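You operate a simulated robot arm through the tools that you are given. There is no shell and no other tool.

You are at the controls of a simulated robot arm. One attempt, no reset.

Task
Park the lamp's bulb in the black cup, bolt the door, amber off.
Fine: twist the bulb free; door shut before the bolt; amber lamp's orange fader to 0, black switch off.
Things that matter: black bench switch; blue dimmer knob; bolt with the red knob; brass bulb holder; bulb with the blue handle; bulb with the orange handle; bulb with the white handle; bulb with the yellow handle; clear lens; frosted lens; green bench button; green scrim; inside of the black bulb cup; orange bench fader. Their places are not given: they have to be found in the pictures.

The check looks at the end state, three seconds after you hand in, the way a careful person would. Anything else that was tipped, shoved, dropped, spilled or broken makes it a failure.

Robot
A 7-joint arm with a two-finger parallel gripper, fixed in place. Base frame: the origin is at the foot of the arm, x ahead of it, y to its left, z up; the work surface is at about z = 80. Lengths are in cm, angles in rad, forces in N, time in s.
Its first joint turns from -2.601 to 2.601 rad. Payload 3.43 kg.
Tool frame: the origin (TCP) lies between the finger pads and is the grasp point; the fingertips stand 3 cm ahead of it; z points along the fingers, y is the line along which they close. Largest opening 9.4 cm; finger width 2.8, thickness 1; the body of the gripper, 5 by 9.6 cm, starts 5.5 cm behind the TCP.
Orientation is told as [roll, pitch, yaw] about the base's x, y, z axes, in that order, counted from this pose: with the fingers straight down and closing along the base's y, the tool's x points along the base's -x, its y along +y and its z along -z.

Tools
- The arm moves only by the tool nudge_tool. Its argument "increments" is a list that holds one entry, the list of rows, each a list of 7 numbers: the shift along the tool's x, y, z in cm, then the turn, a rotation vector about the tool's x, y, z in rad, then the finger opening in cm, from 0 to 9.4. In form: [[[tx, ty, tz, ax, ay, az, jaw], ...]]. A call has 1 to 20 rows; each row is the pose to reach, as a shift and turn from the pose commanded when the call began, along the tool's axes at that moment. A row lasts 0.2 s, in which the tool goes at most 5 cm and 0.15 rad; a call with a longer step from one row to the next is refused whole, and so is a gripper value outside its range. A pose out of reach is approached as far as the arm can. The call stops where the force on the tool passes 50 N (or 10 N more than at its start, if that is more) or the arm is blocked; 0.2 s more then pass. Each finger travels about 4.5 cm/s and halts on what it meets, pressing with about 30 N; the grip force reading is that of the motor and also rises with nothing between the fingers. The clock runs only during rows and for 0.2 s after the last one: add rows that repeat a pose to give the fingers time. It gives the time, the measured TCP pose, the force on the tool (base axes), the opening and the grip force at its end, in the units of the frame above (readings bear some noise), with the torque about the TCP (base axes, N m) and any sound that the robot's microphone picked up.
- Cameras (640 x 400 px; columns grow to the right, rows downward): "scene" is fixed at [21.94, 65.09, 140.84]; the picture's right is [-0.11, -0.99, 0.00], its down [-0.74, 0.08, -0.67] and it looks along [0.66, -0.07, -0.75] (base axes); focal length 229 px, centre (320, 200). "wrist" rides on the gripper at [7.6, 1.4, -10.2] in the tool frame; the picture's right is [-0.18, 0.98, 0.00], its down [-0.75, -0.14, -0.64] and it looks along [-0.63, -0.12, 0.77] (tool axes); focal length 243 px, centre (320, 200).
- snapshot(camera): a new picture of that camera. The clock stands still meanwhile.
- locate(camera, pixels): for up to 12 pixels [column, row] of the newest picture of that camera ("zoom" is the newest enlarged one), the place [x, y, z] in the base frame of the surface seen there, good to about 0.2 cm. The clock stands still meanwhile.
- enlarge(camera, box): a new picture of the part [left, top, right, bottom] of that camera's present view, enlarged. The clock stands still meanwhile.
- hand_in(): hands the job in; it is judged then, once.

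Leave the gripper open and the arm clear of the work at the hand-in unless told otherwise.

The tools are called after "Request:" as name(argument=value, ...) on one line, values as JSON. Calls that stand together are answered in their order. nudge_tool: Moves the arm, as the interface text tells. Its arguments: {"type":"object","properties":{"increments":{"type":"array"}},"required":["increments"]} The other tools are called the same way: snapshot (camera) takes a picture; locate (camera, pixels) gives the place of the surface under pixels of a picture; enlarge (camera, box) takes an enlarged picture of a part of a camera's view; hand_in () hands the job in.

At the start:

```text
time_s: 0.0
position: [95.09, 26.68, 114.44]
orientation: [0.001, 0.001, 0.0]
wrist_force: [0.4, -0.7, 0.9]
wrist_torque: [0.0, 0.0, 0.02]
opening: 9.42
gripper_force: 0.1
```

scene: 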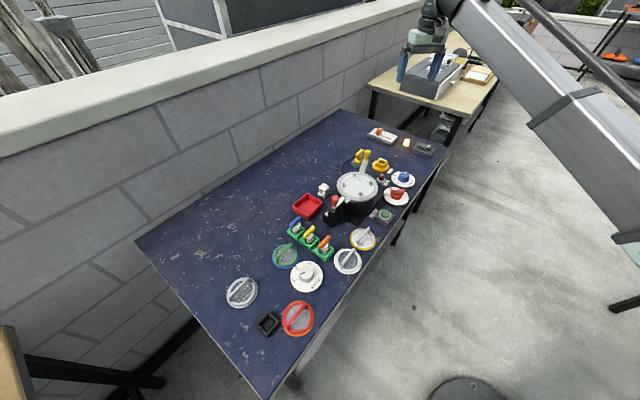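
wrist: 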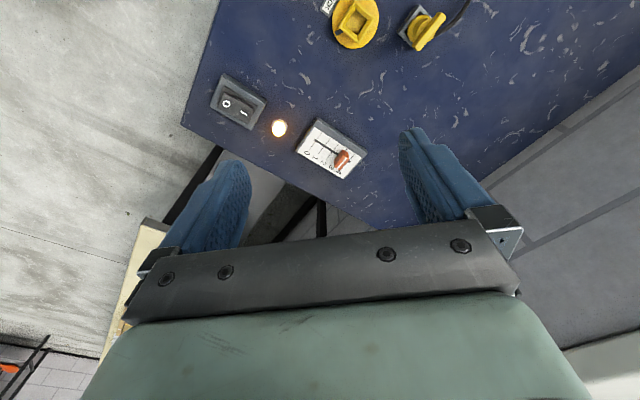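

I see the bench with a drum-like lamp housing near (355,187), the fader near (380,135), the switch near (423,149) and a black cup near (268,323). I'll enlarge these areas for detail.

Request:
enlarge(camera="scene", box=[300, 120, 460, 240])

Request:
enlarge(camera="scene", box=[210, 200, 400, 350])

Request:
enlarge(camera="wrist", box=[190, 0, 450, 190])

```text
3.33 times, centred on (380, 180) of scene
```

zoom: 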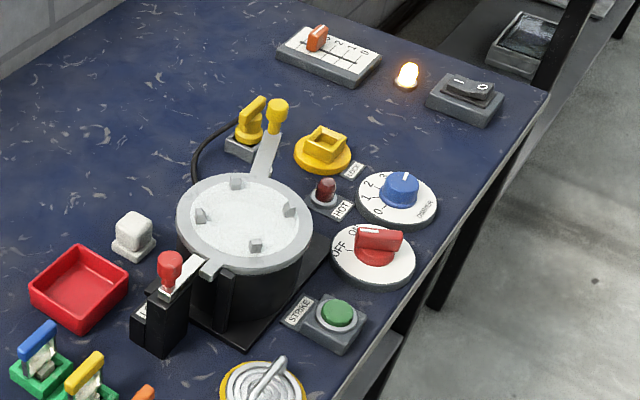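

```text
2.67 times, centred on (305, 275) of scene
```

zoom: 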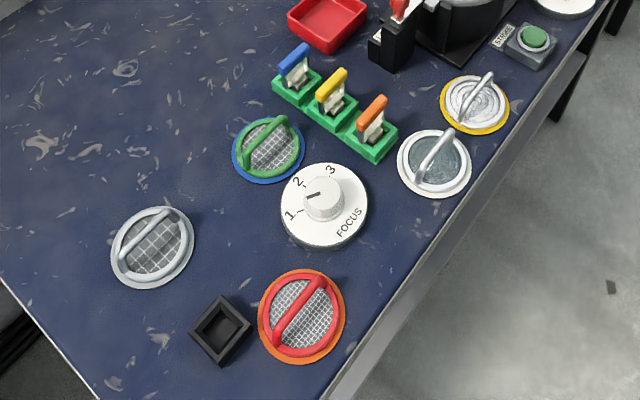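

```text
2.11 times, centred on (320, 95) of wrist
```

zoom: 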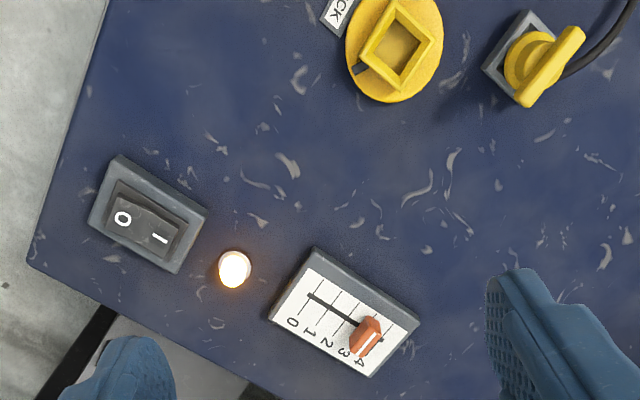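

I'll find the base-frame places of the main items from the scene picture.

Request:
snapshot(camera="scene")

Request:
locate(camera="scene", pixels=[[378, 131], [423, 148], [357, 187], [367, 153], [336, 200], [323, 188], [345, 210], [268, 323], [380, 165], [400, 178], [396, 195], [340, 180]])

Request:
locate(camera="scene", pixels=[[296, 223], [309, 233], [325, 244], [285, 256], [306, 277], [241, 292], [298, 318], [347, 261], [362, 238], [308, 207], [383, 214], [405, 142]])

```text
taken
```

scene: 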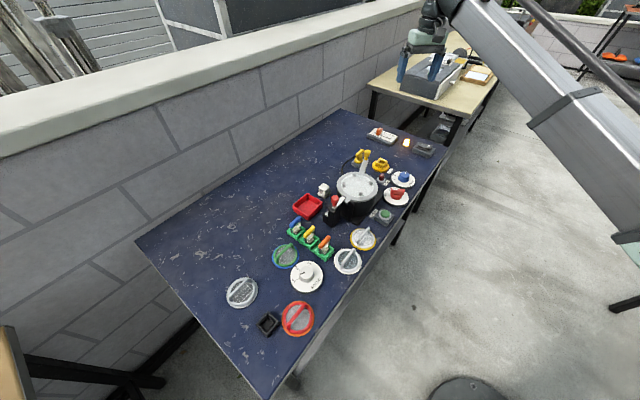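

```text
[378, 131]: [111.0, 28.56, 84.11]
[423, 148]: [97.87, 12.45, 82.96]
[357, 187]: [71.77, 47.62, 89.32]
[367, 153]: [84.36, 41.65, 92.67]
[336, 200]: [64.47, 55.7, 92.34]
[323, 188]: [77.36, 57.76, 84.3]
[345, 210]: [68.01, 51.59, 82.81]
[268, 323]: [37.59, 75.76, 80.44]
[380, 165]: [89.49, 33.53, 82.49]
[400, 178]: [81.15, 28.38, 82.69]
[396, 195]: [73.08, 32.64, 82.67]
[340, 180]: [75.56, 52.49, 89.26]
```

```text
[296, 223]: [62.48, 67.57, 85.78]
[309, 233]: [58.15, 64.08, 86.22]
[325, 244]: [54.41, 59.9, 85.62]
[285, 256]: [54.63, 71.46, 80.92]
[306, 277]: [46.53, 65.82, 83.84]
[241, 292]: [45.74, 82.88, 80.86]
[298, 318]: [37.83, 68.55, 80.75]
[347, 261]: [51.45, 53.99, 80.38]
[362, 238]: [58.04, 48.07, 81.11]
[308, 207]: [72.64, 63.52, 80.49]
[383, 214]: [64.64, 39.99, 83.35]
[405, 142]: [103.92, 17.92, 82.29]
```

The lamp housing stands at about (72,48) with its top at z≈89, and the cup is at (37.6,75.8). I'll move back to (58,44,108) so the wrist camera faces the lamp.

Request:
nudge_tool(increments=[[[4, 2, 0.5, 0, 0, 0, 9.4], [8, 4, 1, 0, 0, 0, 9.4], [12, 6, 1.5, 0, 0, 0, 9.4], [16, 8, 2, 0, 0, 0, 9.4], [20, 10, 2.5, 0, 0, 0, 9.4], [24, 12, 3, 0, 0, 0, 9.4], [28, 14, 3.5, 0, 0, 0, 9.4], [32, 16, 4, 0, 0, 0, 9.4], [36, 18, 4.5, 0, 0, 0, 9.4], [37, 18, 5, 0, 0, 0, 9.4], [37, 18, 5, 0, 0, 0, 9.4]]])

Request:
snapshot(camera="wrist")

Request:
snapshot(camera="scene")

```text
time_s: 2.4
position: [58.19, 44.36, 109.35]
orientation: [0.001, 0.002, 0.0]
wrist_force: [0.0, -0.2, -0.8]
wrist_torque: [0.0, 0.01, 0.03]
opening: 9.4
gripper_force: 0.1
```

```text
taken
```

wrist: 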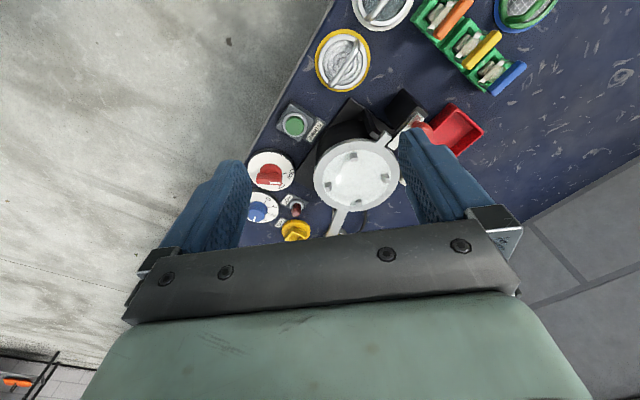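

```text
taken
```

scene: 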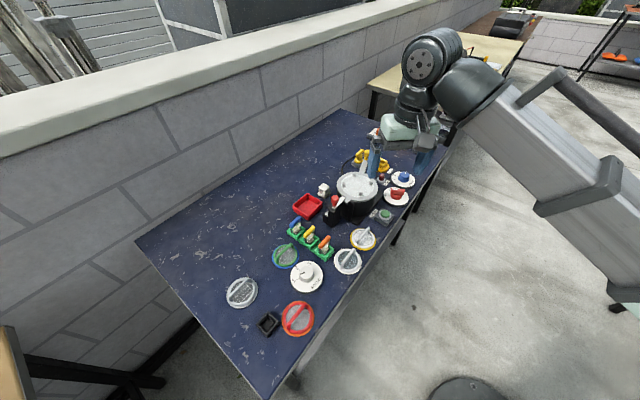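

The lamp is now in the wrist view at (355,175). I'll enlarge it.

Request:
enlarge(camera="wrist", box=[240, 80, 480, 250])

Request:
enlarge(camera="wrist", box=[340, 0, 560, 150])

Request:
enlarge(camera="scene", box=[300, 140, 400, 230])

```text
2.35 times, centred on (360, 165) of wrist
```

zoom: 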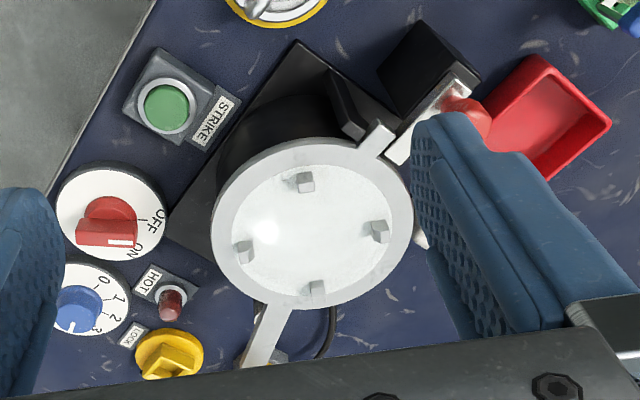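

```text
2.67 times, centred on (450, 75) of wrist
```

zoom: 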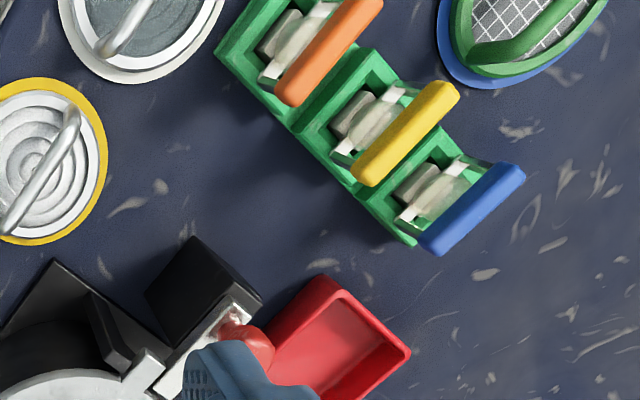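

```text
4.44 times, centred on (350, 185) of scene
```

zoom: 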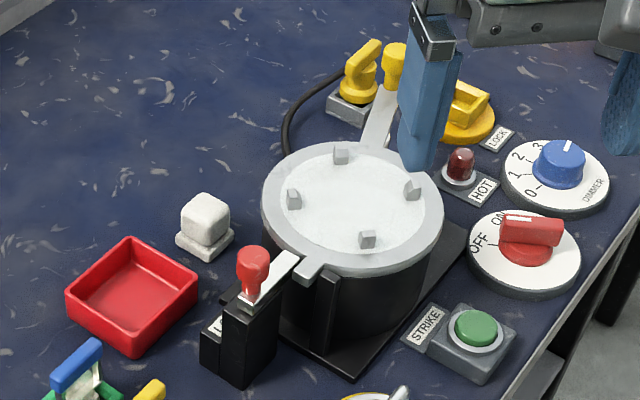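

I see a ring-shaped door on the black drum, a red-knobbed bolt partly hidden by a finger, and a lever with a yellow ball. I'll move so the camera is over the bolt.

Request:
nudge_tool(increments=[[[-3, 3.3, 1.5, 0, 0, 0, 9.4], [-6, 6.6, 3, 0, 0, 0, 9.4], [-9, 9.8, 4.5, 0, 0, 0, 9.4], [-9.3, 10.1, 5, 0, 0, 0, 9.4]]])

Request:
snapshot(camera="wrist")

Request:
enlarge(camera="wrist", box=[200, 0, 480, 175])

```text
time_s: 3.4
position: [67.53, 54.56, 104.44]
orientation: [-0.001, 0.0, 0.001]
wrist_force: [0.1, -0.5, -0.1]
wrist_torque: [-0.02, 0.01, 0.02]
opening: 9.4
gripper_force: 0.0
```

```text
taken
```

wrist: 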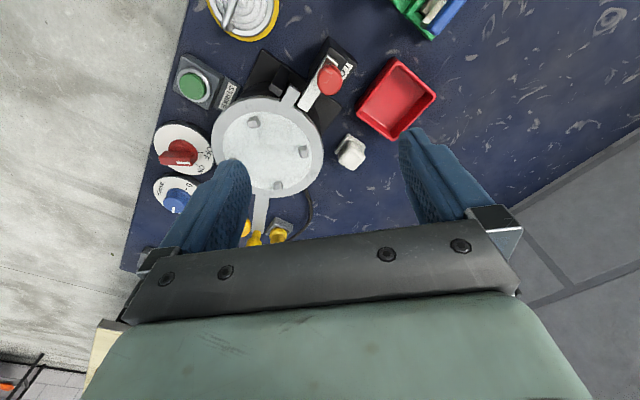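

```text
2.29 times, centred on (340, 88) of wrist
```

zoom: 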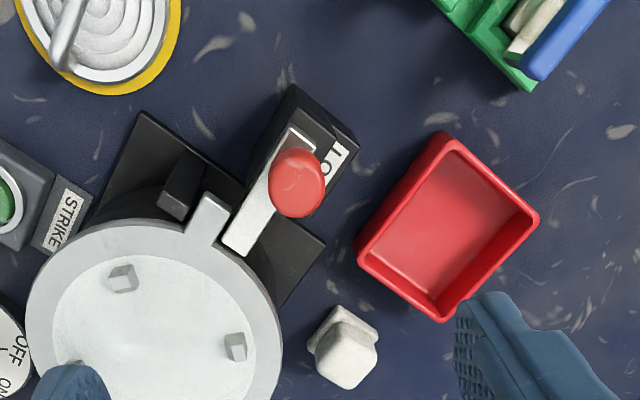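

The bolt bar lies beside the door's tab. Next I'll look at the yellow-ball lever side at about (84,42).

Request:
nudge_tool(increments=[[[-3.3, -2.9, -0.4, 0, 0, 0, 9.4], [-6.6, -5.8, -0.8, 0, 0, 0, 9.4], [-9.9, -8.7, -1.2, 0, 0, 0, 9.4], [-13.2, -11.6, -1.5, 0, 0, 0, 9.4], [-16.5, -14.5, -1.5, 0, 0, 0, 9.4]]])

Request:
snapshot(camera="wrist")

Request:
enlarge(camera="wrist", box=[200, 0, 480, 175])

Request:
enlarge(camera="scene", box=[310, 140, 400, 210])

```text
time_s: 4.6
position: [83.93, 40.11, 105.83]
orientation: [0.0, -0.001, 0.0]
wrist_force: [-0.2, -0.7, 0.3]
wrist_torque: [-0.02, -0.03, 0.0]
opening: 9.4
gripper_force: 0.1
```

```text
taken
```

wrist: 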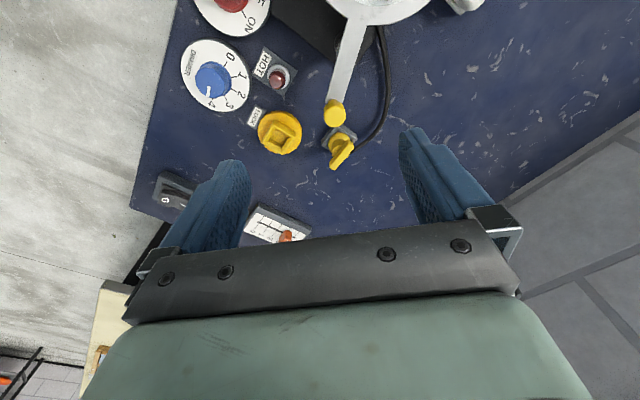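

```text
2.29 times, centred on (340, 88) of wrist
```

zoom: 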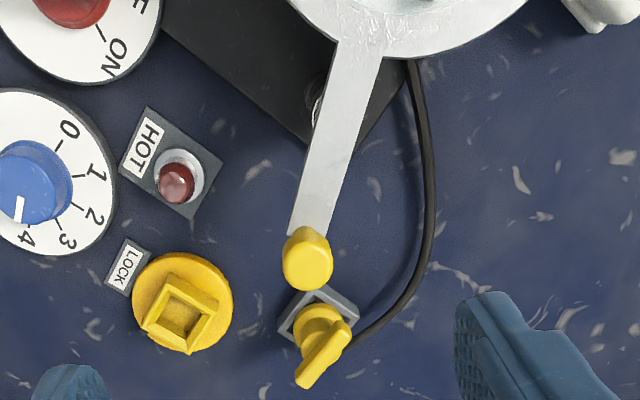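

```text
5.71 times, centred on (355, 175) of scene
```

zoom: 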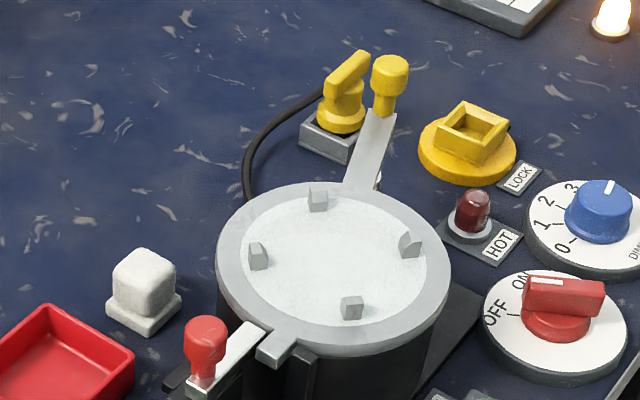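

I'll locate details of the door, bolt, knob and the white cube in this zoomed scene view.

Request:
locate(camera="zoom", pixels=[[390, 65], [378, 125], [355, 175], [218, 250], [450, 265], [270, 350], [205, 325], [240, 345], [302, 365], [335, 190], [145, 270], [350, 340]])

Request:
locate(camera="wrist", pixels=[[334, 110], [345, 60], [338, 45], [336, 135], [281, 133], [290, 240], [172, 190], [260, 222], [275, 80], [377, 60]])

```text
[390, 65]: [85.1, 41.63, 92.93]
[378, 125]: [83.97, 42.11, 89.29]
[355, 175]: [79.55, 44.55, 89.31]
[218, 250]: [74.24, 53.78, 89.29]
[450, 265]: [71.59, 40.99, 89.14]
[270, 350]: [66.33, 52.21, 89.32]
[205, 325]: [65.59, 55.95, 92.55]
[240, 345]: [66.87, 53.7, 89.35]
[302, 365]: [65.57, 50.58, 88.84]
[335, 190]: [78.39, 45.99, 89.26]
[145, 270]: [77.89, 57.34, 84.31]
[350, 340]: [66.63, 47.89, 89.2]
```

```text
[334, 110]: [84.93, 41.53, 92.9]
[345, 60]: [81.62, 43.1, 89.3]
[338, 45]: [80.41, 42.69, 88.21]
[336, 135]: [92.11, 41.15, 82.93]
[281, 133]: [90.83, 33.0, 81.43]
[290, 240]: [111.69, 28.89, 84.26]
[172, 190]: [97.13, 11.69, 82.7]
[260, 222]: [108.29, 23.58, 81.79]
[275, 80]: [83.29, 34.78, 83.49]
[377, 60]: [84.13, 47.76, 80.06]
```

I'll enlarge the scene tightly on the bolt and on the lever/hinge region for more detail.

Request:
enlarge(camera="scene", box=[322, 188, 366, 228])

Request:
enlarge(camera="scene", box=[350, 145, 390, 175])

Request:
enlarge(camera="wrist", box=[300, 0, 400, 70])

Request:
enlarge(camera="scene", box=[312, 178, 340, 204])

```text
10.00 times, centred on (344, 208) of scene
```

zoom: 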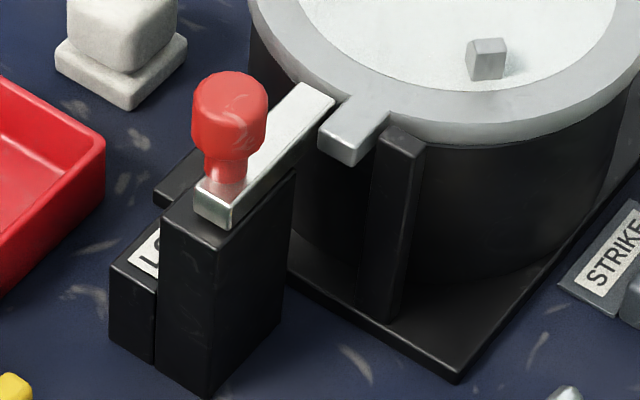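

```text
13.33 times, centred on (370, 160) of scene
```

zoom: 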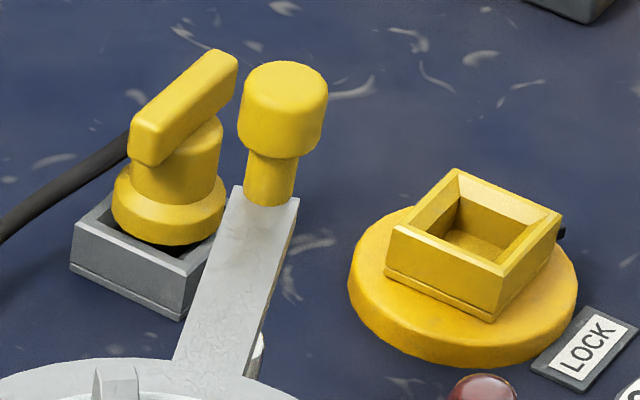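

```text
5.71 times, centred on (350, 35) of wrist
```

zoom: 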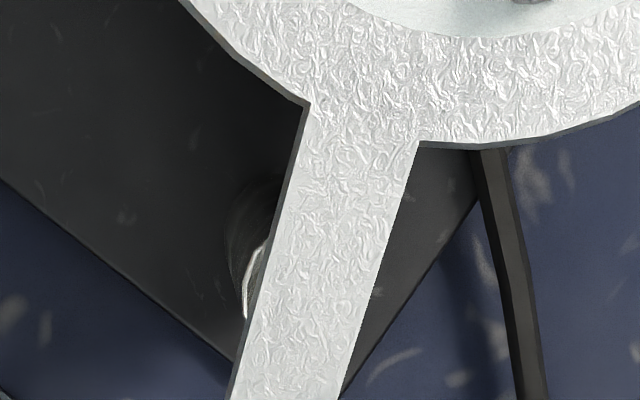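

```text
15.38 times, centred on (326, 191) of scene
```

zoom: 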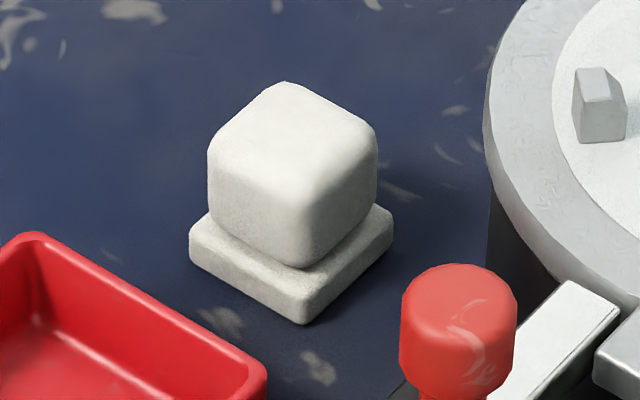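

The bar tip touches the ring next to the tab, with a black stop on the tab's other side, so the door is probably bolted. A pivot post sits under the arm near (80.4,42.7). I'll go back over the bolt for an accurate look.

Request:
nudge_tool(increments=[[[3.3, 3, 0, 0, 0, 0, 9.4], [6.6, 6, 0, 0, 0, 0, 9.4], [9.9, 9, 0.5, 0, 0, 0, 9.4], [13.2, 12, 1.5, 0, 0, 0, 9.4], [16, 14.5, 2.5, 0, 0, 0, 9.4], [16, 14.5, 2.5, 0, 0, 0, 9.4]]])

Request:
snapshot(camera="wrist")

Request:
enlarge(camera="wrist", box=[270, 20, 390, 120])

```text
time_s: 6.0
position: [67.68, 54.72, 103.14]
orientation: [0.001, 0.001, 0.001]
wrist_force: [0.0, -0.2, -0.7]
wrist_torque: [-0.01, 0.04, -0.02]
opening: 9.41
gripper_force: 0.1
```

```text
taken
```

wrist: 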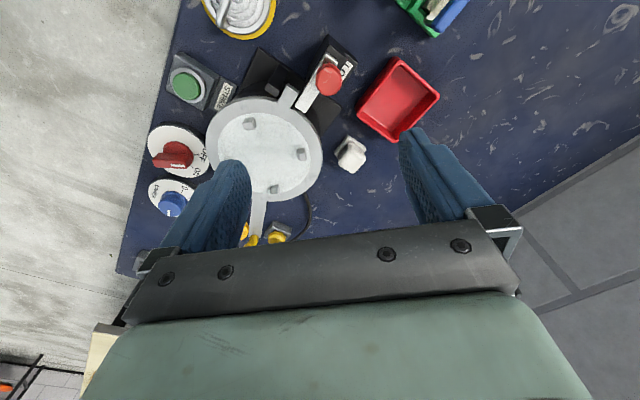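

```text
4.00 times, centred on (330, 70) of wrist
```

zoom: 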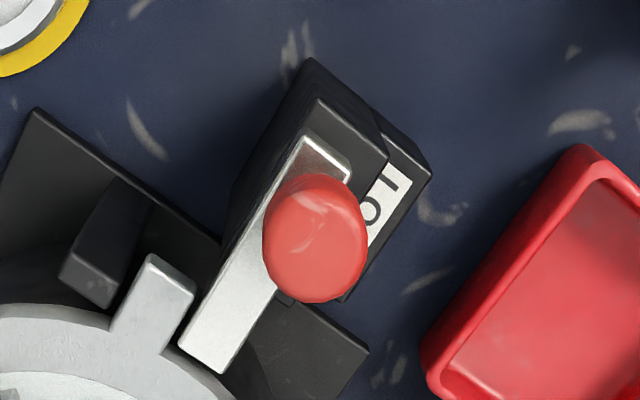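

I'll locate the bar's corners, the tab, and the stop in this zoom.

Request:
locate(camera="zoom", pixels=[[322, 145], [305, 150], [345, 162], [190, 335], [225, 360], [250, 270], [315, 230], [150, 265], [185, 290], [125, 315], [85, 275], [340, 110]])

Request:
locate(camera="wrist", pixels=[[210, 150], [320, 160], [265, 97], [330, 75], [351, 153], [298, 153], [249, 123], [255, 170], [272, 189], [260, 210], [245, 240], [280, 232]])

```text
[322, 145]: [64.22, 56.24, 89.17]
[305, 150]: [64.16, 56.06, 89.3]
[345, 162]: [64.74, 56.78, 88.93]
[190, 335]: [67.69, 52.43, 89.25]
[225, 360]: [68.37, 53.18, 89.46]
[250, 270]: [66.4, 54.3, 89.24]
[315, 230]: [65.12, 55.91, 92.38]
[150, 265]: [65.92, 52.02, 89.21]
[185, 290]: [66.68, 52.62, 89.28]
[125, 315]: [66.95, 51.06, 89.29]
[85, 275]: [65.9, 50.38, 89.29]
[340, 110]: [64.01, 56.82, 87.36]
```

```text
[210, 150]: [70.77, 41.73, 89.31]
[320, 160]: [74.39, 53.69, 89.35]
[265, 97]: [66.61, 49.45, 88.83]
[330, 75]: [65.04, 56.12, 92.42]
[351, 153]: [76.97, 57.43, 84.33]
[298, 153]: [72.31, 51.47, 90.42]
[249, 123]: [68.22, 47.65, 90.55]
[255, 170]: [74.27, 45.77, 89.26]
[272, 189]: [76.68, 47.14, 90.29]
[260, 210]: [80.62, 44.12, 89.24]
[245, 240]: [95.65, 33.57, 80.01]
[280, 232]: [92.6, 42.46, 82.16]
```

The bar runs along (0.71,-0.71), with its tip beside the tab. I'll turn 45° so the fingers close along the bar, and hover at 98 over the red knob at (65,56) with the jaw part closed.

Request:
nudge_tool(increments=[[[0.5, 0.2, 0, 0, 0, -0.13, 8], [1, 0.5, 0, 0, 0, -0.26, 7], [1.5, 0.7, 1, 0, 0, -0.39, 6], [2, 1, 2, 0, 0, -0.52, 5], [2.5, 1.2, 3, 0, 0, -0.65, 5], [2.7, 1.28, 4, 0, 0, -0.785, 5], [2.7, 1.28, 5, 0, 0, -0.785, 5]]])

Request:
snapshot(camera="wrist")

Request:
enlarge(camera="scene", box=[300, 150, 380, 220])

```text
time_s: 7.6
position: [65.27, 55.86, 98.29]
orientation: [0.0, 0.0, 0.786]
wrist_force: [0.9, -0.5, 0.7]
wrist_torque: [0.0, -0.01, 0.02]
opening: 4.98
gripper_force: 0.0
```

```text
taken
```

wrist: 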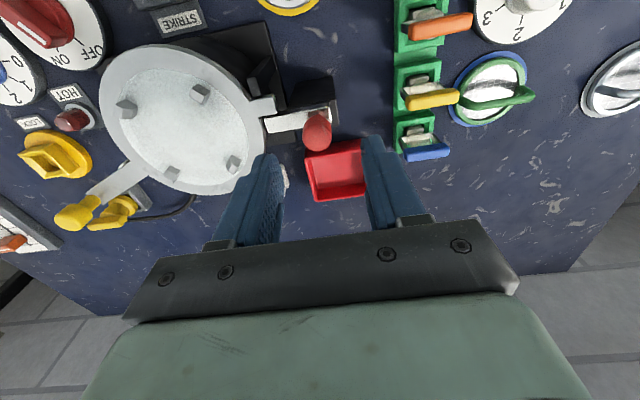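

```text
5.71 times, centred on (340, 185) of scene
```

zoom: 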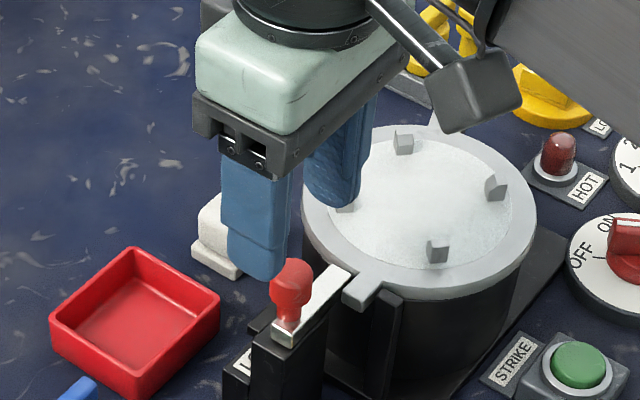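

The fingers straddle the knob along the bar. I'll lower 5.1 cm, so the tips end just above the bar, and close on the knob.

Request:
nudge_tool(increments=[[[0, 0.25, 2.5, 0, 0, 0, 5], [0, 0.25, 4.2, 0, 0, 0, 5], [0, 0.25, 5.1, 0, 0, 0, 5], [0, 0.25, 5.1, 0, 0, 0, 3], [0, 0.25, 5.1, 0, 0, 0, 1.5], [0, 0.25, 5.1, 0, 0, 0, 1.0], [0, 0.25, 5.1, 0, 0, 0, 1.0]]])

Request:
enlarge(camera="scene", box=[300, 160, 380, 230])

```text
time_s: 9.2
position: [65.1, 56.18, 93.18]
orientation: [0.0, -0.001, 0.786]
wrist_force: [0.9, -1.5, -0.7]
wrist_torque: [0.4, 0.13, 0.08]
opening: 2.17
gripper_force: 45.3
```

```text
5.71 times, centred on (340, 195) of scene
```

zoom: 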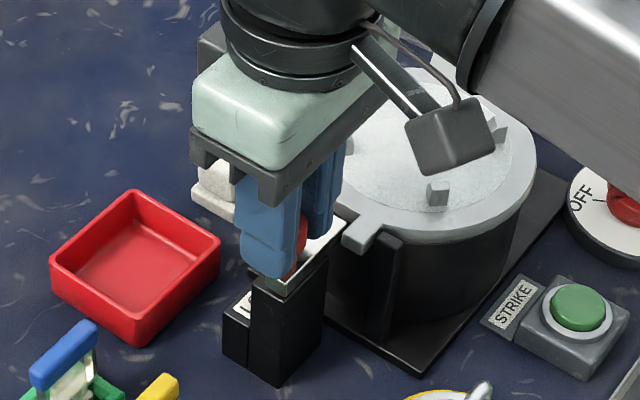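

The knob is held at a 2.17 opening. I'll slide it outward along the bar by 3 cm in small steps.

Request:
nudge_tool(increments=[[[0, 0.4, 0, 0, 0, 0, 1.0], [0, 0.8, 0, 0, 0, 0, 1.0], [0, 1.2, 0, 0, 0, 0, 1.0], [0, 1.6, 0, 0, 0, 0, 1.0], [0, 2.0, 0, 0, 0, 0, 1.0], [0, 2.4, 0, 0, 0, 0, 1.0], [0, 2.7, 0, 0, 0, 0, 1.0], [0, 3.0, 0, 0, 0, 0, 1.0]]])

Request:
enlarge(camera="scene", box=[300, 160, 380, 230])

```text
time_s: 11.0
position: [63.47, 57.65, 93.16]
orientation: [-0.013, 0.0, 0.776]
wrist_force: [10.8, -5.7, -6.5]
wrist_torque: [0.54, 0.81, 0.01]
opening: 2.19
gripper_force: 45.2
stopped in row 8: the force on the tool passed its limit at 55 N (the readings are from after the stop); the commanded pose is now the measured one
```

```text
5.71 times, centred on (340, 195) of scene
```

zoom: 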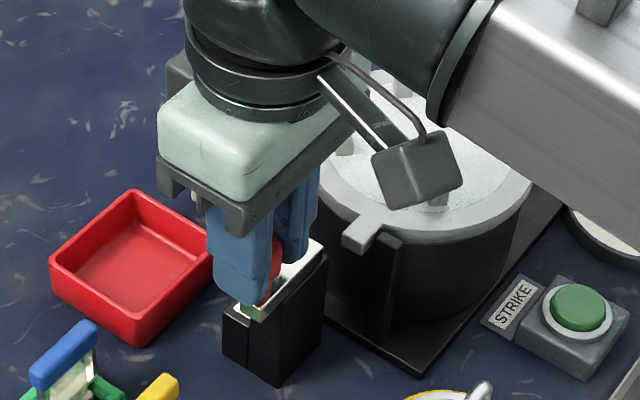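

The bolt slid about 2.2 cm and met its end. I'll release it, rise, and take pictures.

Request:
nudge_tool(increments=[[[0, 0, 0, 0, 0, 0, 3.5], [0, 0, 0, 0, 0, 0, 5], [0, 0, -3, 0, 0, 0, 5], [0, 0, -7, 0, 0, 0, 5], [2, -2, -10, 0, 0, 0, 7], [4, -4, -10, 0, 0, 0, 9.4], [4, -4, -10, 0, 0, 0, 9.4]]])

Request:
snapshot(camera="wrist")

Request:
enlarge(camera="wrist", box=[120, 60, 400, 240])

Request:
enlarge(camera="scene", box=[300, 150, 400, 230])

```text
time_s: 12.6
position: [63.29, 52.22, 103.57]
orientation: [-0.013, 0.0, 0.78]
wrist_force: [-0.3, -0.5, -0.1]
wrist_torque: [0.0, -0.02, 0.01]
opening: 9.4
gripper_force: 0.1
```

```text
taken
```

wrist: 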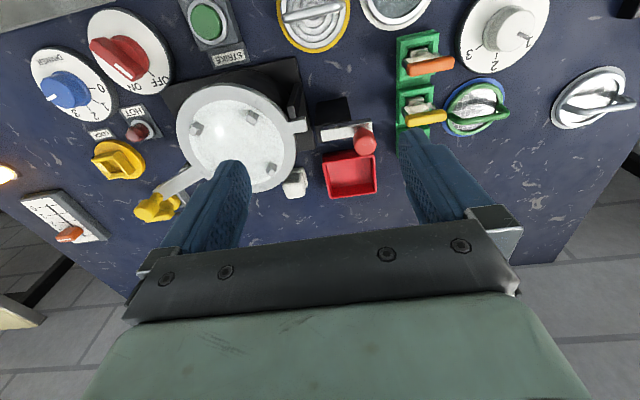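

```text
2.22 times, centred on (260, 150) of wrist
```

zoom: 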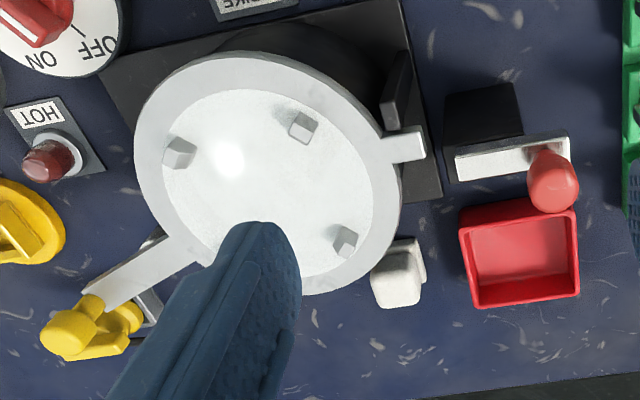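

```text
5.00 times, centred on (350, 190) of scene
```

zoom: 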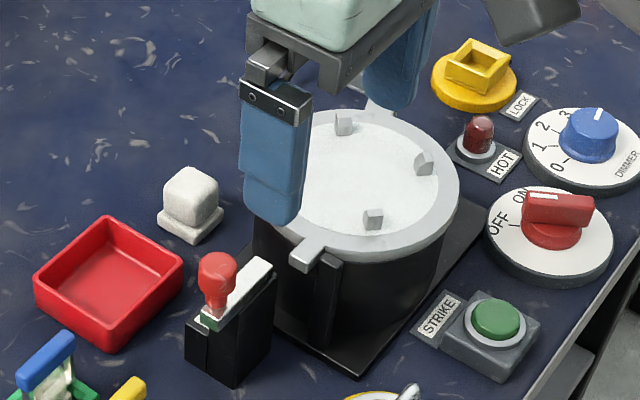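

The bolt is retracted. The door should turn clockwise about the post under its arm, so the yellow knob at (85.1,41.6) must go toward -y/-x. I'll hover over the knob with yaw about 110° to cage it.

Request:
nudge_tool(increments=[[[-1, -2.9, 0, 0, 0, -0.14, 9.4], [-2, -5.7, 0, 0, 0, -0.28, 8], [-3, -8.6, 0, 0, 0, -0.42, 7], [-4, -11.4, 0, 0, 0, -0.56, 6], [-5, -14.3, 0, 0, 0, -0.7, 5], [-6, -17.1, 0, 0, 0, -0.84, 4.5], [-7, -20, 0, 0, 0, -0.98, 4.5], [-8.05, -22.86, 0, 0, 0, -1.13, 4.5], [-8.05, -22.86, 2, 0, 0, -1.13, 4.5]]])

Request:
snapshot(camera="wrist")

Request:
snapshot(camera="scene")

```text
time_s: 14.6
position: [85.09, 41.32, 101.58]
orientation: [-0.005, 0.011, 1.91]
wrist_force: [-0.5, 0.4, 0.4]
wrist_torque: [-0.02, 0.0, 0.0]
opening: 4.52
gripper_force: 0.0
```

```text
taken
```

wrist: 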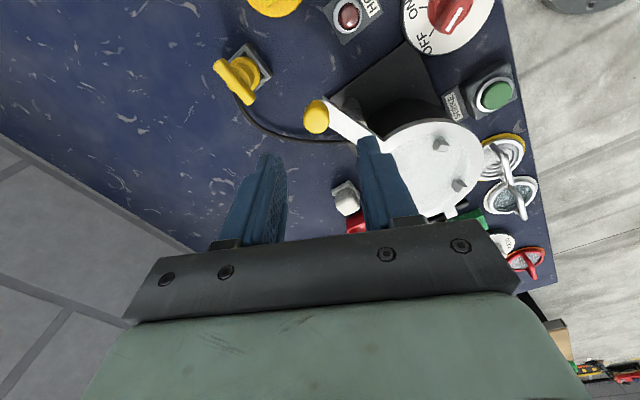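

```text
taken
```

scene: 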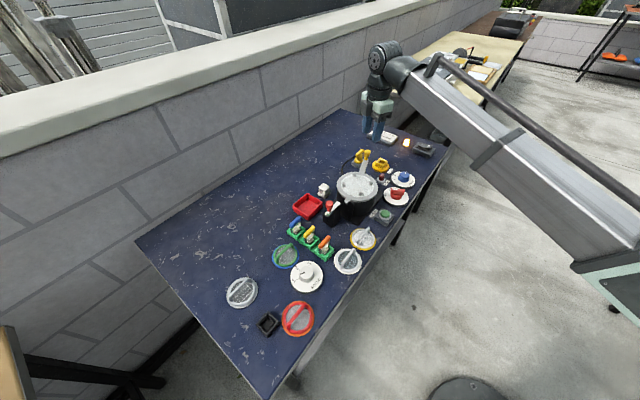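

Reached with yaw 1.91. I'll enlarge to find the pivot under the arm and the knob centre.

Request:
enlarge(camera="wrist", box=[270, 60, 430, 160])

Request:
locate(camera="wrist", pixels=[[317, 115], [345, 125], [330, 103], [329, 132], [360, 140], [242, 75], [258, 70]])

```text
4.00 times, centred on (350, 110) of wrist
```

zoom: 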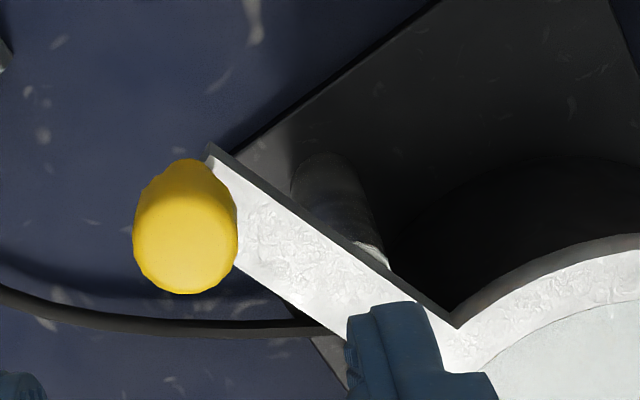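

```text
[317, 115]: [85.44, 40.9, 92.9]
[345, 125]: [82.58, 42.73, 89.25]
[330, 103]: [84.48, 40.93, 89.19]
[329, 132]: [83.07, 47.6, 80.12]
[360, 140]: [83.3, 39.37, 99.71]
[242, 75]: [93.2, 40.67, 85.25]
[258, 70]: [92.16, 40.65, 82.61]
```

I'll locate the post's visible top and the arm above it.

Request:
locate(camera="zoom", pixels=[[370, 250], [345, 220], [320, 180], [340, 270], [345, 300], [375, 285], [190, 230], [215, 170], [300, 260], [185, 285], [455, 325]])

```text
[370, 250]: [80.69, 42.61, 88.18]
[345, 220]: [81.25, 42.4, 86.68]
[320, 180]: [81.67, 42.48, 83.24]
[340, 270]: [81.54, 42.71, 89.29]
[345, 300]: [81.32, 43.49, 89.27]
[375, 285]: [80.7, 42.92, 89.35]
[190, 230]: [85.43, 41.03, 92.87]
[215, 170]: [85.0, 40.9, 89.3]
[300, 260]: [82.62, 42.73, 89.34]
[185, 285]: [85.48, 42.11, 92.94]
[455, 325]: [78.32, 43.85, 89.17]
```

The pivot is near (81.1,43.4) and the knob near (85.2,41.5), radius about 4.5. I'll lower to z 93 and close to a loose cage.

Request:
nudge_tool(increments=[[[-0.1, -0.16, 3, 0, 0, 0, 4.5], [-0.13, -0.16, 6, 0, 0, 0, 4.5], [-0.13, -0.16, 8.6, 0, 0, 0, 4.5], [-0.13, -0.16, 8.6, 0, 0, 0, 3.5], [-0.13, -0.16, 8.6, 0, 0, 0, 2.6], [-0.13, -0.16, 8.6, 0, 0, 0, 2.6]]])

Request:
enlarge(camera="scene", box=[320, 120, 410, 190])

Request:
snapshot(camera="wrist")

```text
time_s: 16.0
position: [85.29, 41.75, 93.02]
orientation: [-0.006, 0.01, 1.907]
wrist_force: [-0.5, 0.6, 0.9]
wrist_torque: [0.01, -0.01, 0.04]
opening: 2.59
gripper_force: 0.0
```

```text
5.71 times, centred on (365, 155) of scene
```

zoom: 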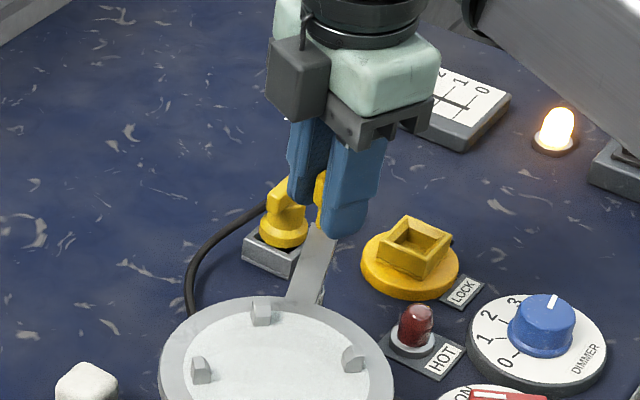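

```text
taken
```

wrist: 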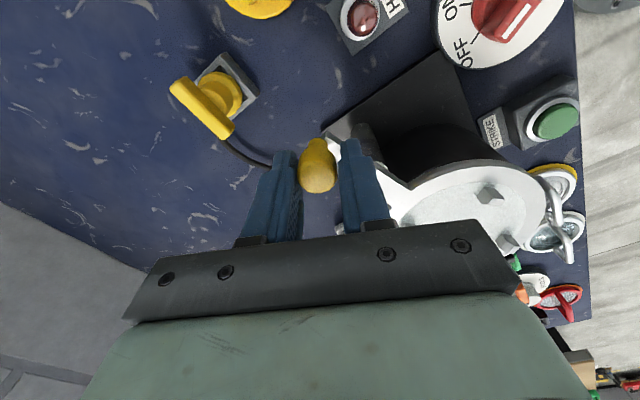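

The knob sits between the fingers. I'll swing it along its arc, about 45° clockwise first, turning the tool a little with it.

Request:
nudge_tool(increments=[[[0.5, 0.6, 0, 0, 0, 0.06, 2.6], [0.9, 1.1, 0, 0, 0, 0.13, 2.6], [1.2, 1.65, 0, 0, 0, 0.2, 2.6], [1.4, 2.2, 0, 0, 0, 0.26, 2.6], [1.52, 2.8, 0, 0, 0, 0.33, 2.6], [1.57, 3.35, 0, 0, 0, 0.39, 2.6]]])

Request:
enlarge(camera="scene", box=[290, 120, 410, 220])

Request:
snapshot(camera="wrist")

```text
time_s: 17.4
position: [82.59, 39.13, 93.06]
orientation: [-0.009, 0.008, 1.516]
wrist_force: [-0.4, 0.3, 0.0]
wrist_torque: [0.01, 0.03, 0.01]
opening: 2.62
gripper_force: 0.1
```

```text
4.00 times, centred on (350, 170) of scene
```

zoom: 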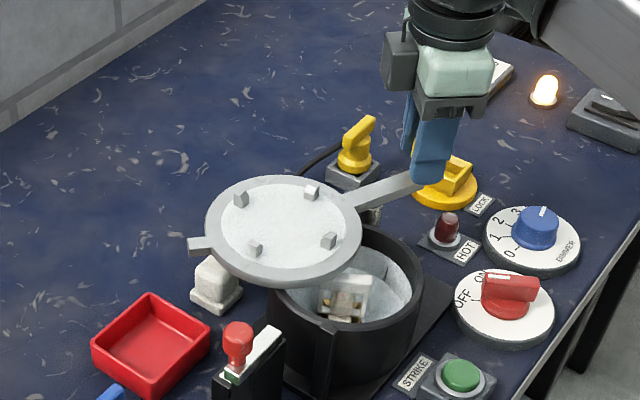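

```text
taken
```

wrist: 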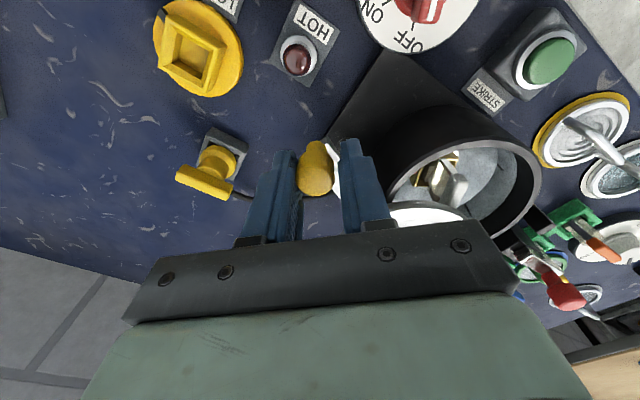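

The door opens and the drum interior with the bulb is visible. I'll continue the swing to about 105°.

Request:
nudge_tool(increments=[[[0.2, 0.55, 0, 0, 0, 0.06, 2.6], [0.3, 1.08, 0, 0, 0, 0.13, 2.6], [0.33, 1.7, 0, 0, 0, 0.2, 2.6], [0.3, 2.26, 0, 0, 0, 0.26, 2.6], [0.2, 2.85, 0, 0, 0, 0.33, 2.6], [0.02, 3.39, 0, 0, 0, 0.39, 2.6], [-0.25, 3.95, 0, 0, 0, 0.46, 2.6], [-0.56, 4.43, 0, 0, 0, 0.52, 2.6]]])

Request:
enlarge(camera="scene", box=[290, 120, 410, 220])

Request:
snapshot(camera="wrist")

```text
time_s: 19.2
position: [78.18, 39.9, 93.02]
orientation: [-0.013, 0.001, 0.996]
wrist_force: [0.1, 0.1, 0.0]
wrist_torque: [0.01, -0.03, -0.02]
opening: 2.6
gripper_force: 0.1
```

```text
4.00 times, centred on (350, 170) of scene
```

zoom: 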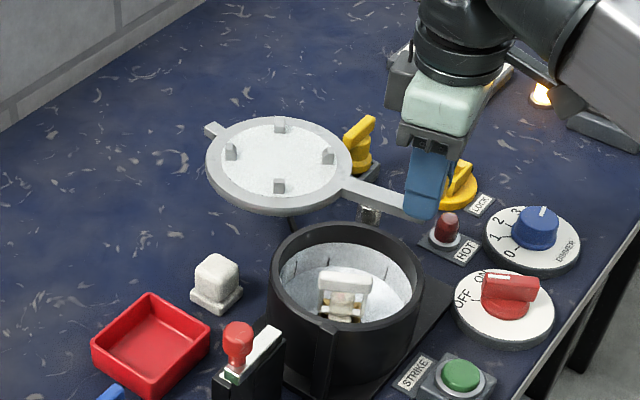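

```text
taken
```

wrist: 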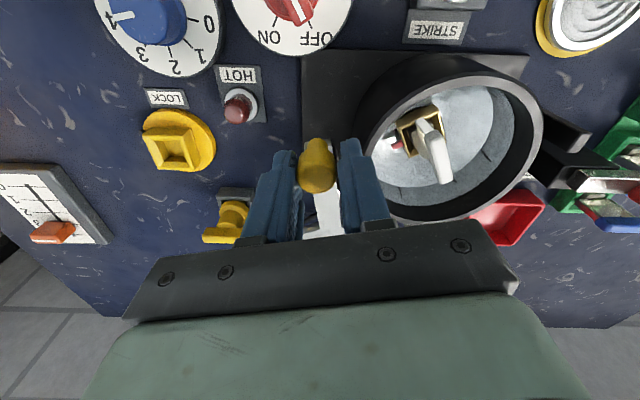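

The door is well open and the white-handled bulb is visible in its brass holder. I'll open the fingers and rise.

Request:
nudge_tool(increments=[[[0, 0, 0, 0, 0, 0, 3.4], [0, 0, 0, 0, 0, 0, 4.2], [0, 0, -3, 0, 0, 0, 4.2], [0, 0, -7, 0, 0, 0, 4.2], [0, 0, -10, 0, 0, 0, 4.2], [3, 0, -10, 0, 0, 0, 4.2]]])

Request:
snapshot(camera="wrist")

Request:
enlarge(camera="scene", box=[330, 165, 390, 215])

```text
time_s: 20.6
position: [76.57, 37.45, 103.0]
orientation: [-0.011, 0.003, 0.999]
wrist_force: [-0.1, -0.2, 0.0]
wrist_torque: [-0.03, -0.01, -0.02]
opening: 4.21
gripper_force: 0.1
```

```text
taken
```

wrist: 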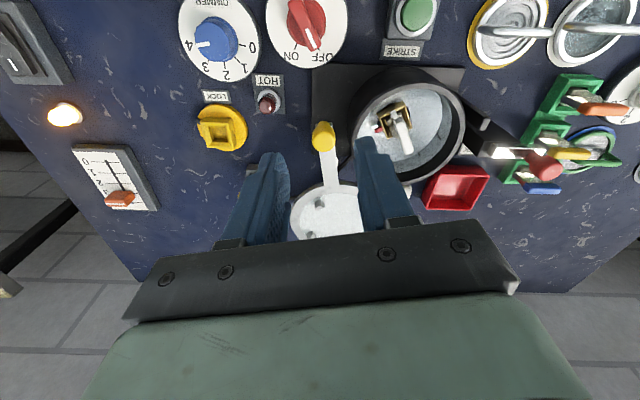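

```text
8.00 times, centred on (360, 190) of scene
```

zoom: 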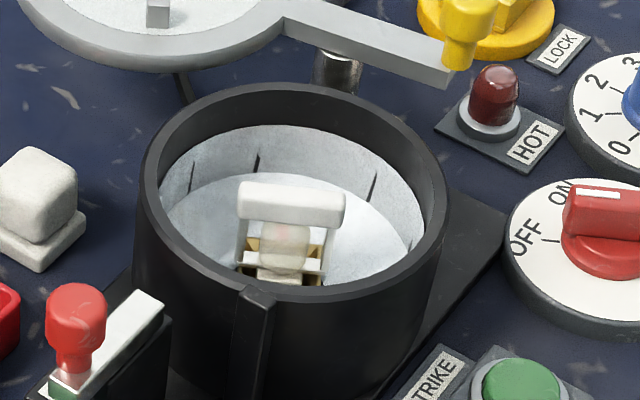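

I'll enlarge the drum interior in both views and locate the handle.

Request:
locate(camera="zoom", pixels=[[245, 190], [290, 195], [338, 198], [290, 215], [245, 230], [270, 240], [320, 240], [290, 120], [290, 292], [160, 190], [430, 190], [290, 270]])

Request:
enlarge(camera="wrist", box=[340, 60, 480, 190])

```text
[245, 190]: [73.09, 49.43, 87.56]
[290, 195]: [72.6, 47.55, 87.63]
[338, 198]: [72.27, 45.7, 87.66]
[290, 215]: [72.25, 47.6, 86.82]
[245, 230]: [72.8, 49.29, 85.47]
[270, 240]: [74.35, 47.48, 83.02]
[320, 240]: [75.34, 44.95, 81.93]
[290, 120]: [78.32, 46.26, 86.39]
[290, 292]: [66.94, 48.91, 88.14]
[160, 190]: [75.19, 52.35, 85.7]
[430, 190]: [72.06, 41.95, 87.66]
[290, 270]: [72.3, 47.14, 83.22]
```

```text
3.08 times, centred on (410, 125) of wrist
```

zoom: 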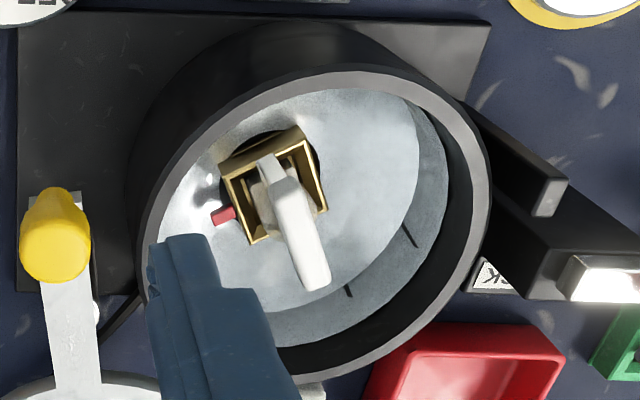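

The handle top is at z≈87.6, centred at (72.6,47.5) and lying about 77° from x. I'll move above the drum, turning to yaw about 1.34 so the fingers would close across the handle.

Request:
nudge_tool(increments=[[[-2.2, 2.5, 0, 0, 0, -0.115, 4.2], [-4.4, 5, 0, 0, 0, -0.23, 4.2], [-6.6, 7.6, 0, 0, 0, -0.345, 4.2], [-6.6, 7.6, 0, 0, 0, -0.345, 4.2]]])

Request:
snapshot(camera="wrist")

Request:
enlarge(camera="wrist", box=[260, 40, 400, 140])

```text
time_s: 21.6
position: [73.89, 47.35, 102.94]
orientation: [-0.011, 0.006, 1.345]
wrist_force: [-0.8, -0.8, -0.7]
wrist_torque: [0.0, -0.01, -0.03]
opening: 4.2
gripper_force: 0.0
```

```text
taken
```

wrist: 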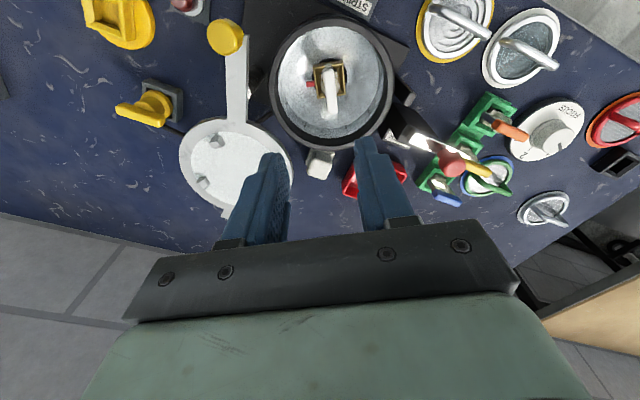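

```text
4.00 times, centred on (330, 90) of wrist
```

zoom: 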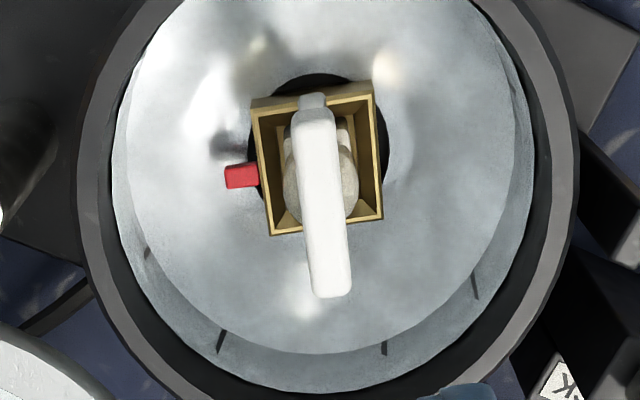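

The brass holder with its red pin and the white handle are clear. I'll locate the handle ends and edges.

Request:
locate(camera="zoom", pixels=[[314, 115], [322, 200], [330, 285], [303, 200], [341, 200], [310, 285], [350, 280], [240, 176], [375, 85], [258, 105], [272, 230], [380, 212]])

Request:
enlarge(camera="wrist", box=[300, 50, 360, 130])

Request:
enlarge(camera="scene", box=[345, 175, 380, 205])

```text
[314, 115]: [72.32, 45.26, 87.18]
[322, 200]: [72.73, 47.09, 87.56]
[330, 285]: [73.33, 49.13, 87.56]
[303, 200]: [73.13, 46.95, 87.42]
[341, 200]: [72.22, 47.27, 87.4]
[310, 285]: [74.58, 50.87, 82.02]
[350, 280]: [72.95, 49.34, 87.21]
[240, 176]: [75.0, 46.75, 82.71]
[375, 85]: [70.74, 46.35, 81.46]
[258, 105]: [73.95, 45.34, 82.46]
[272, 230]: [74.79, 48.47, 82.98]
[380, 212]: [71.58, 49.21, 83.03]
```

```text
5.00 times, centred on (330, 90) of wrist
```

zoom: 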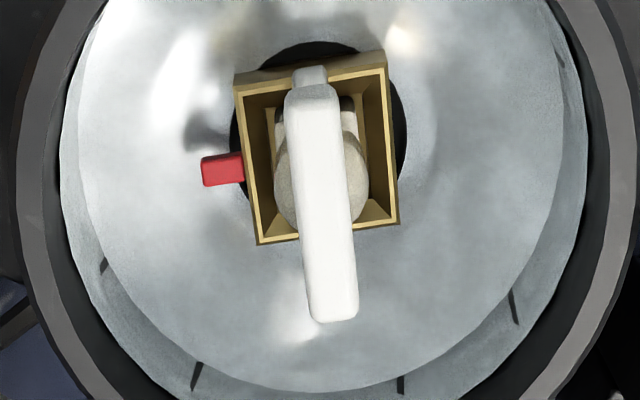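

```text
13.33 times, centred on (362, 190) of scene
```

zoom: 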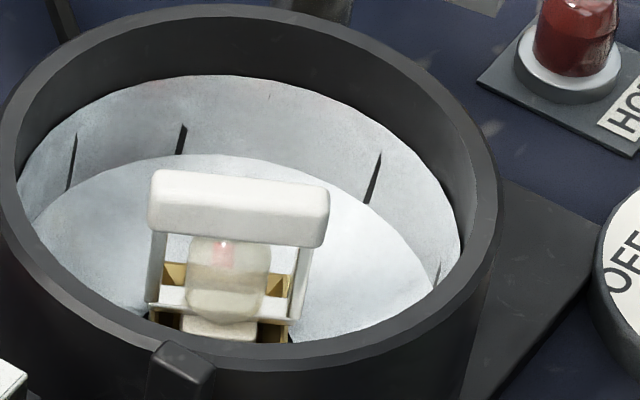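

The handle centre is (72.75,47.4) and its bottom is around 86.4. I'll come down to TCP z 91.5 with the fingers open 4.2 and check alignment.

Request:
nudge_tool(increments=[[[0.1, 0.5, 3, 0.003, -0.012, 0.027, 4.2], [0.2, 1, 6, 0.003, -0.012, 0.027, 4.2], [0.226, 1.12, 9, 0.003, -0.012, 0.027, 4.2], [0.226, 1.12, 11.4, 0.003, -0.012, 0.027, 4.2], [0.226, 1.12, 11.4, 0.003, -0.012, 0.027, 4.2]]])

Request:
snapshot(camera="wrist")

Request:
enlarge(camera="scene", box=[330, 150, 390, 210])

```text
time_s: 22.8
position: [72.54, 47.2, 91.53]
orientation: [-0.016, -0.003, 1.314]
wrist_force: [-0.4, 0.4, 0.5]
wrist_torque: [-0.04, 0.03, 0.0]
opening: 4.22
gripper_force: 0.2
```

```text
taken
```

wrist: 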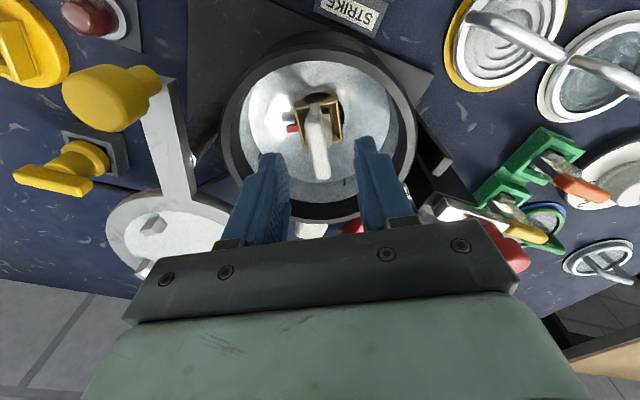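

```text
6.67 times, centred on (360, 180) of scene
```

zoom: 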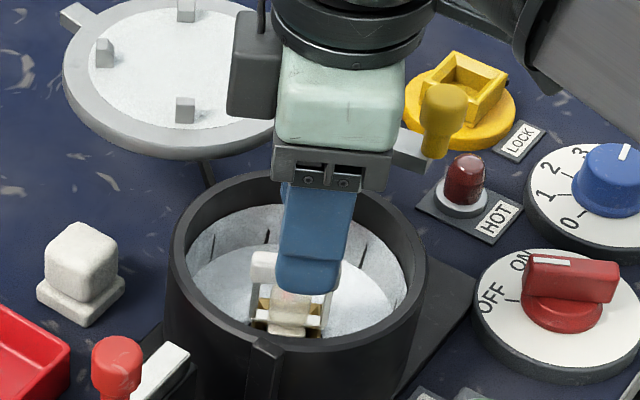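

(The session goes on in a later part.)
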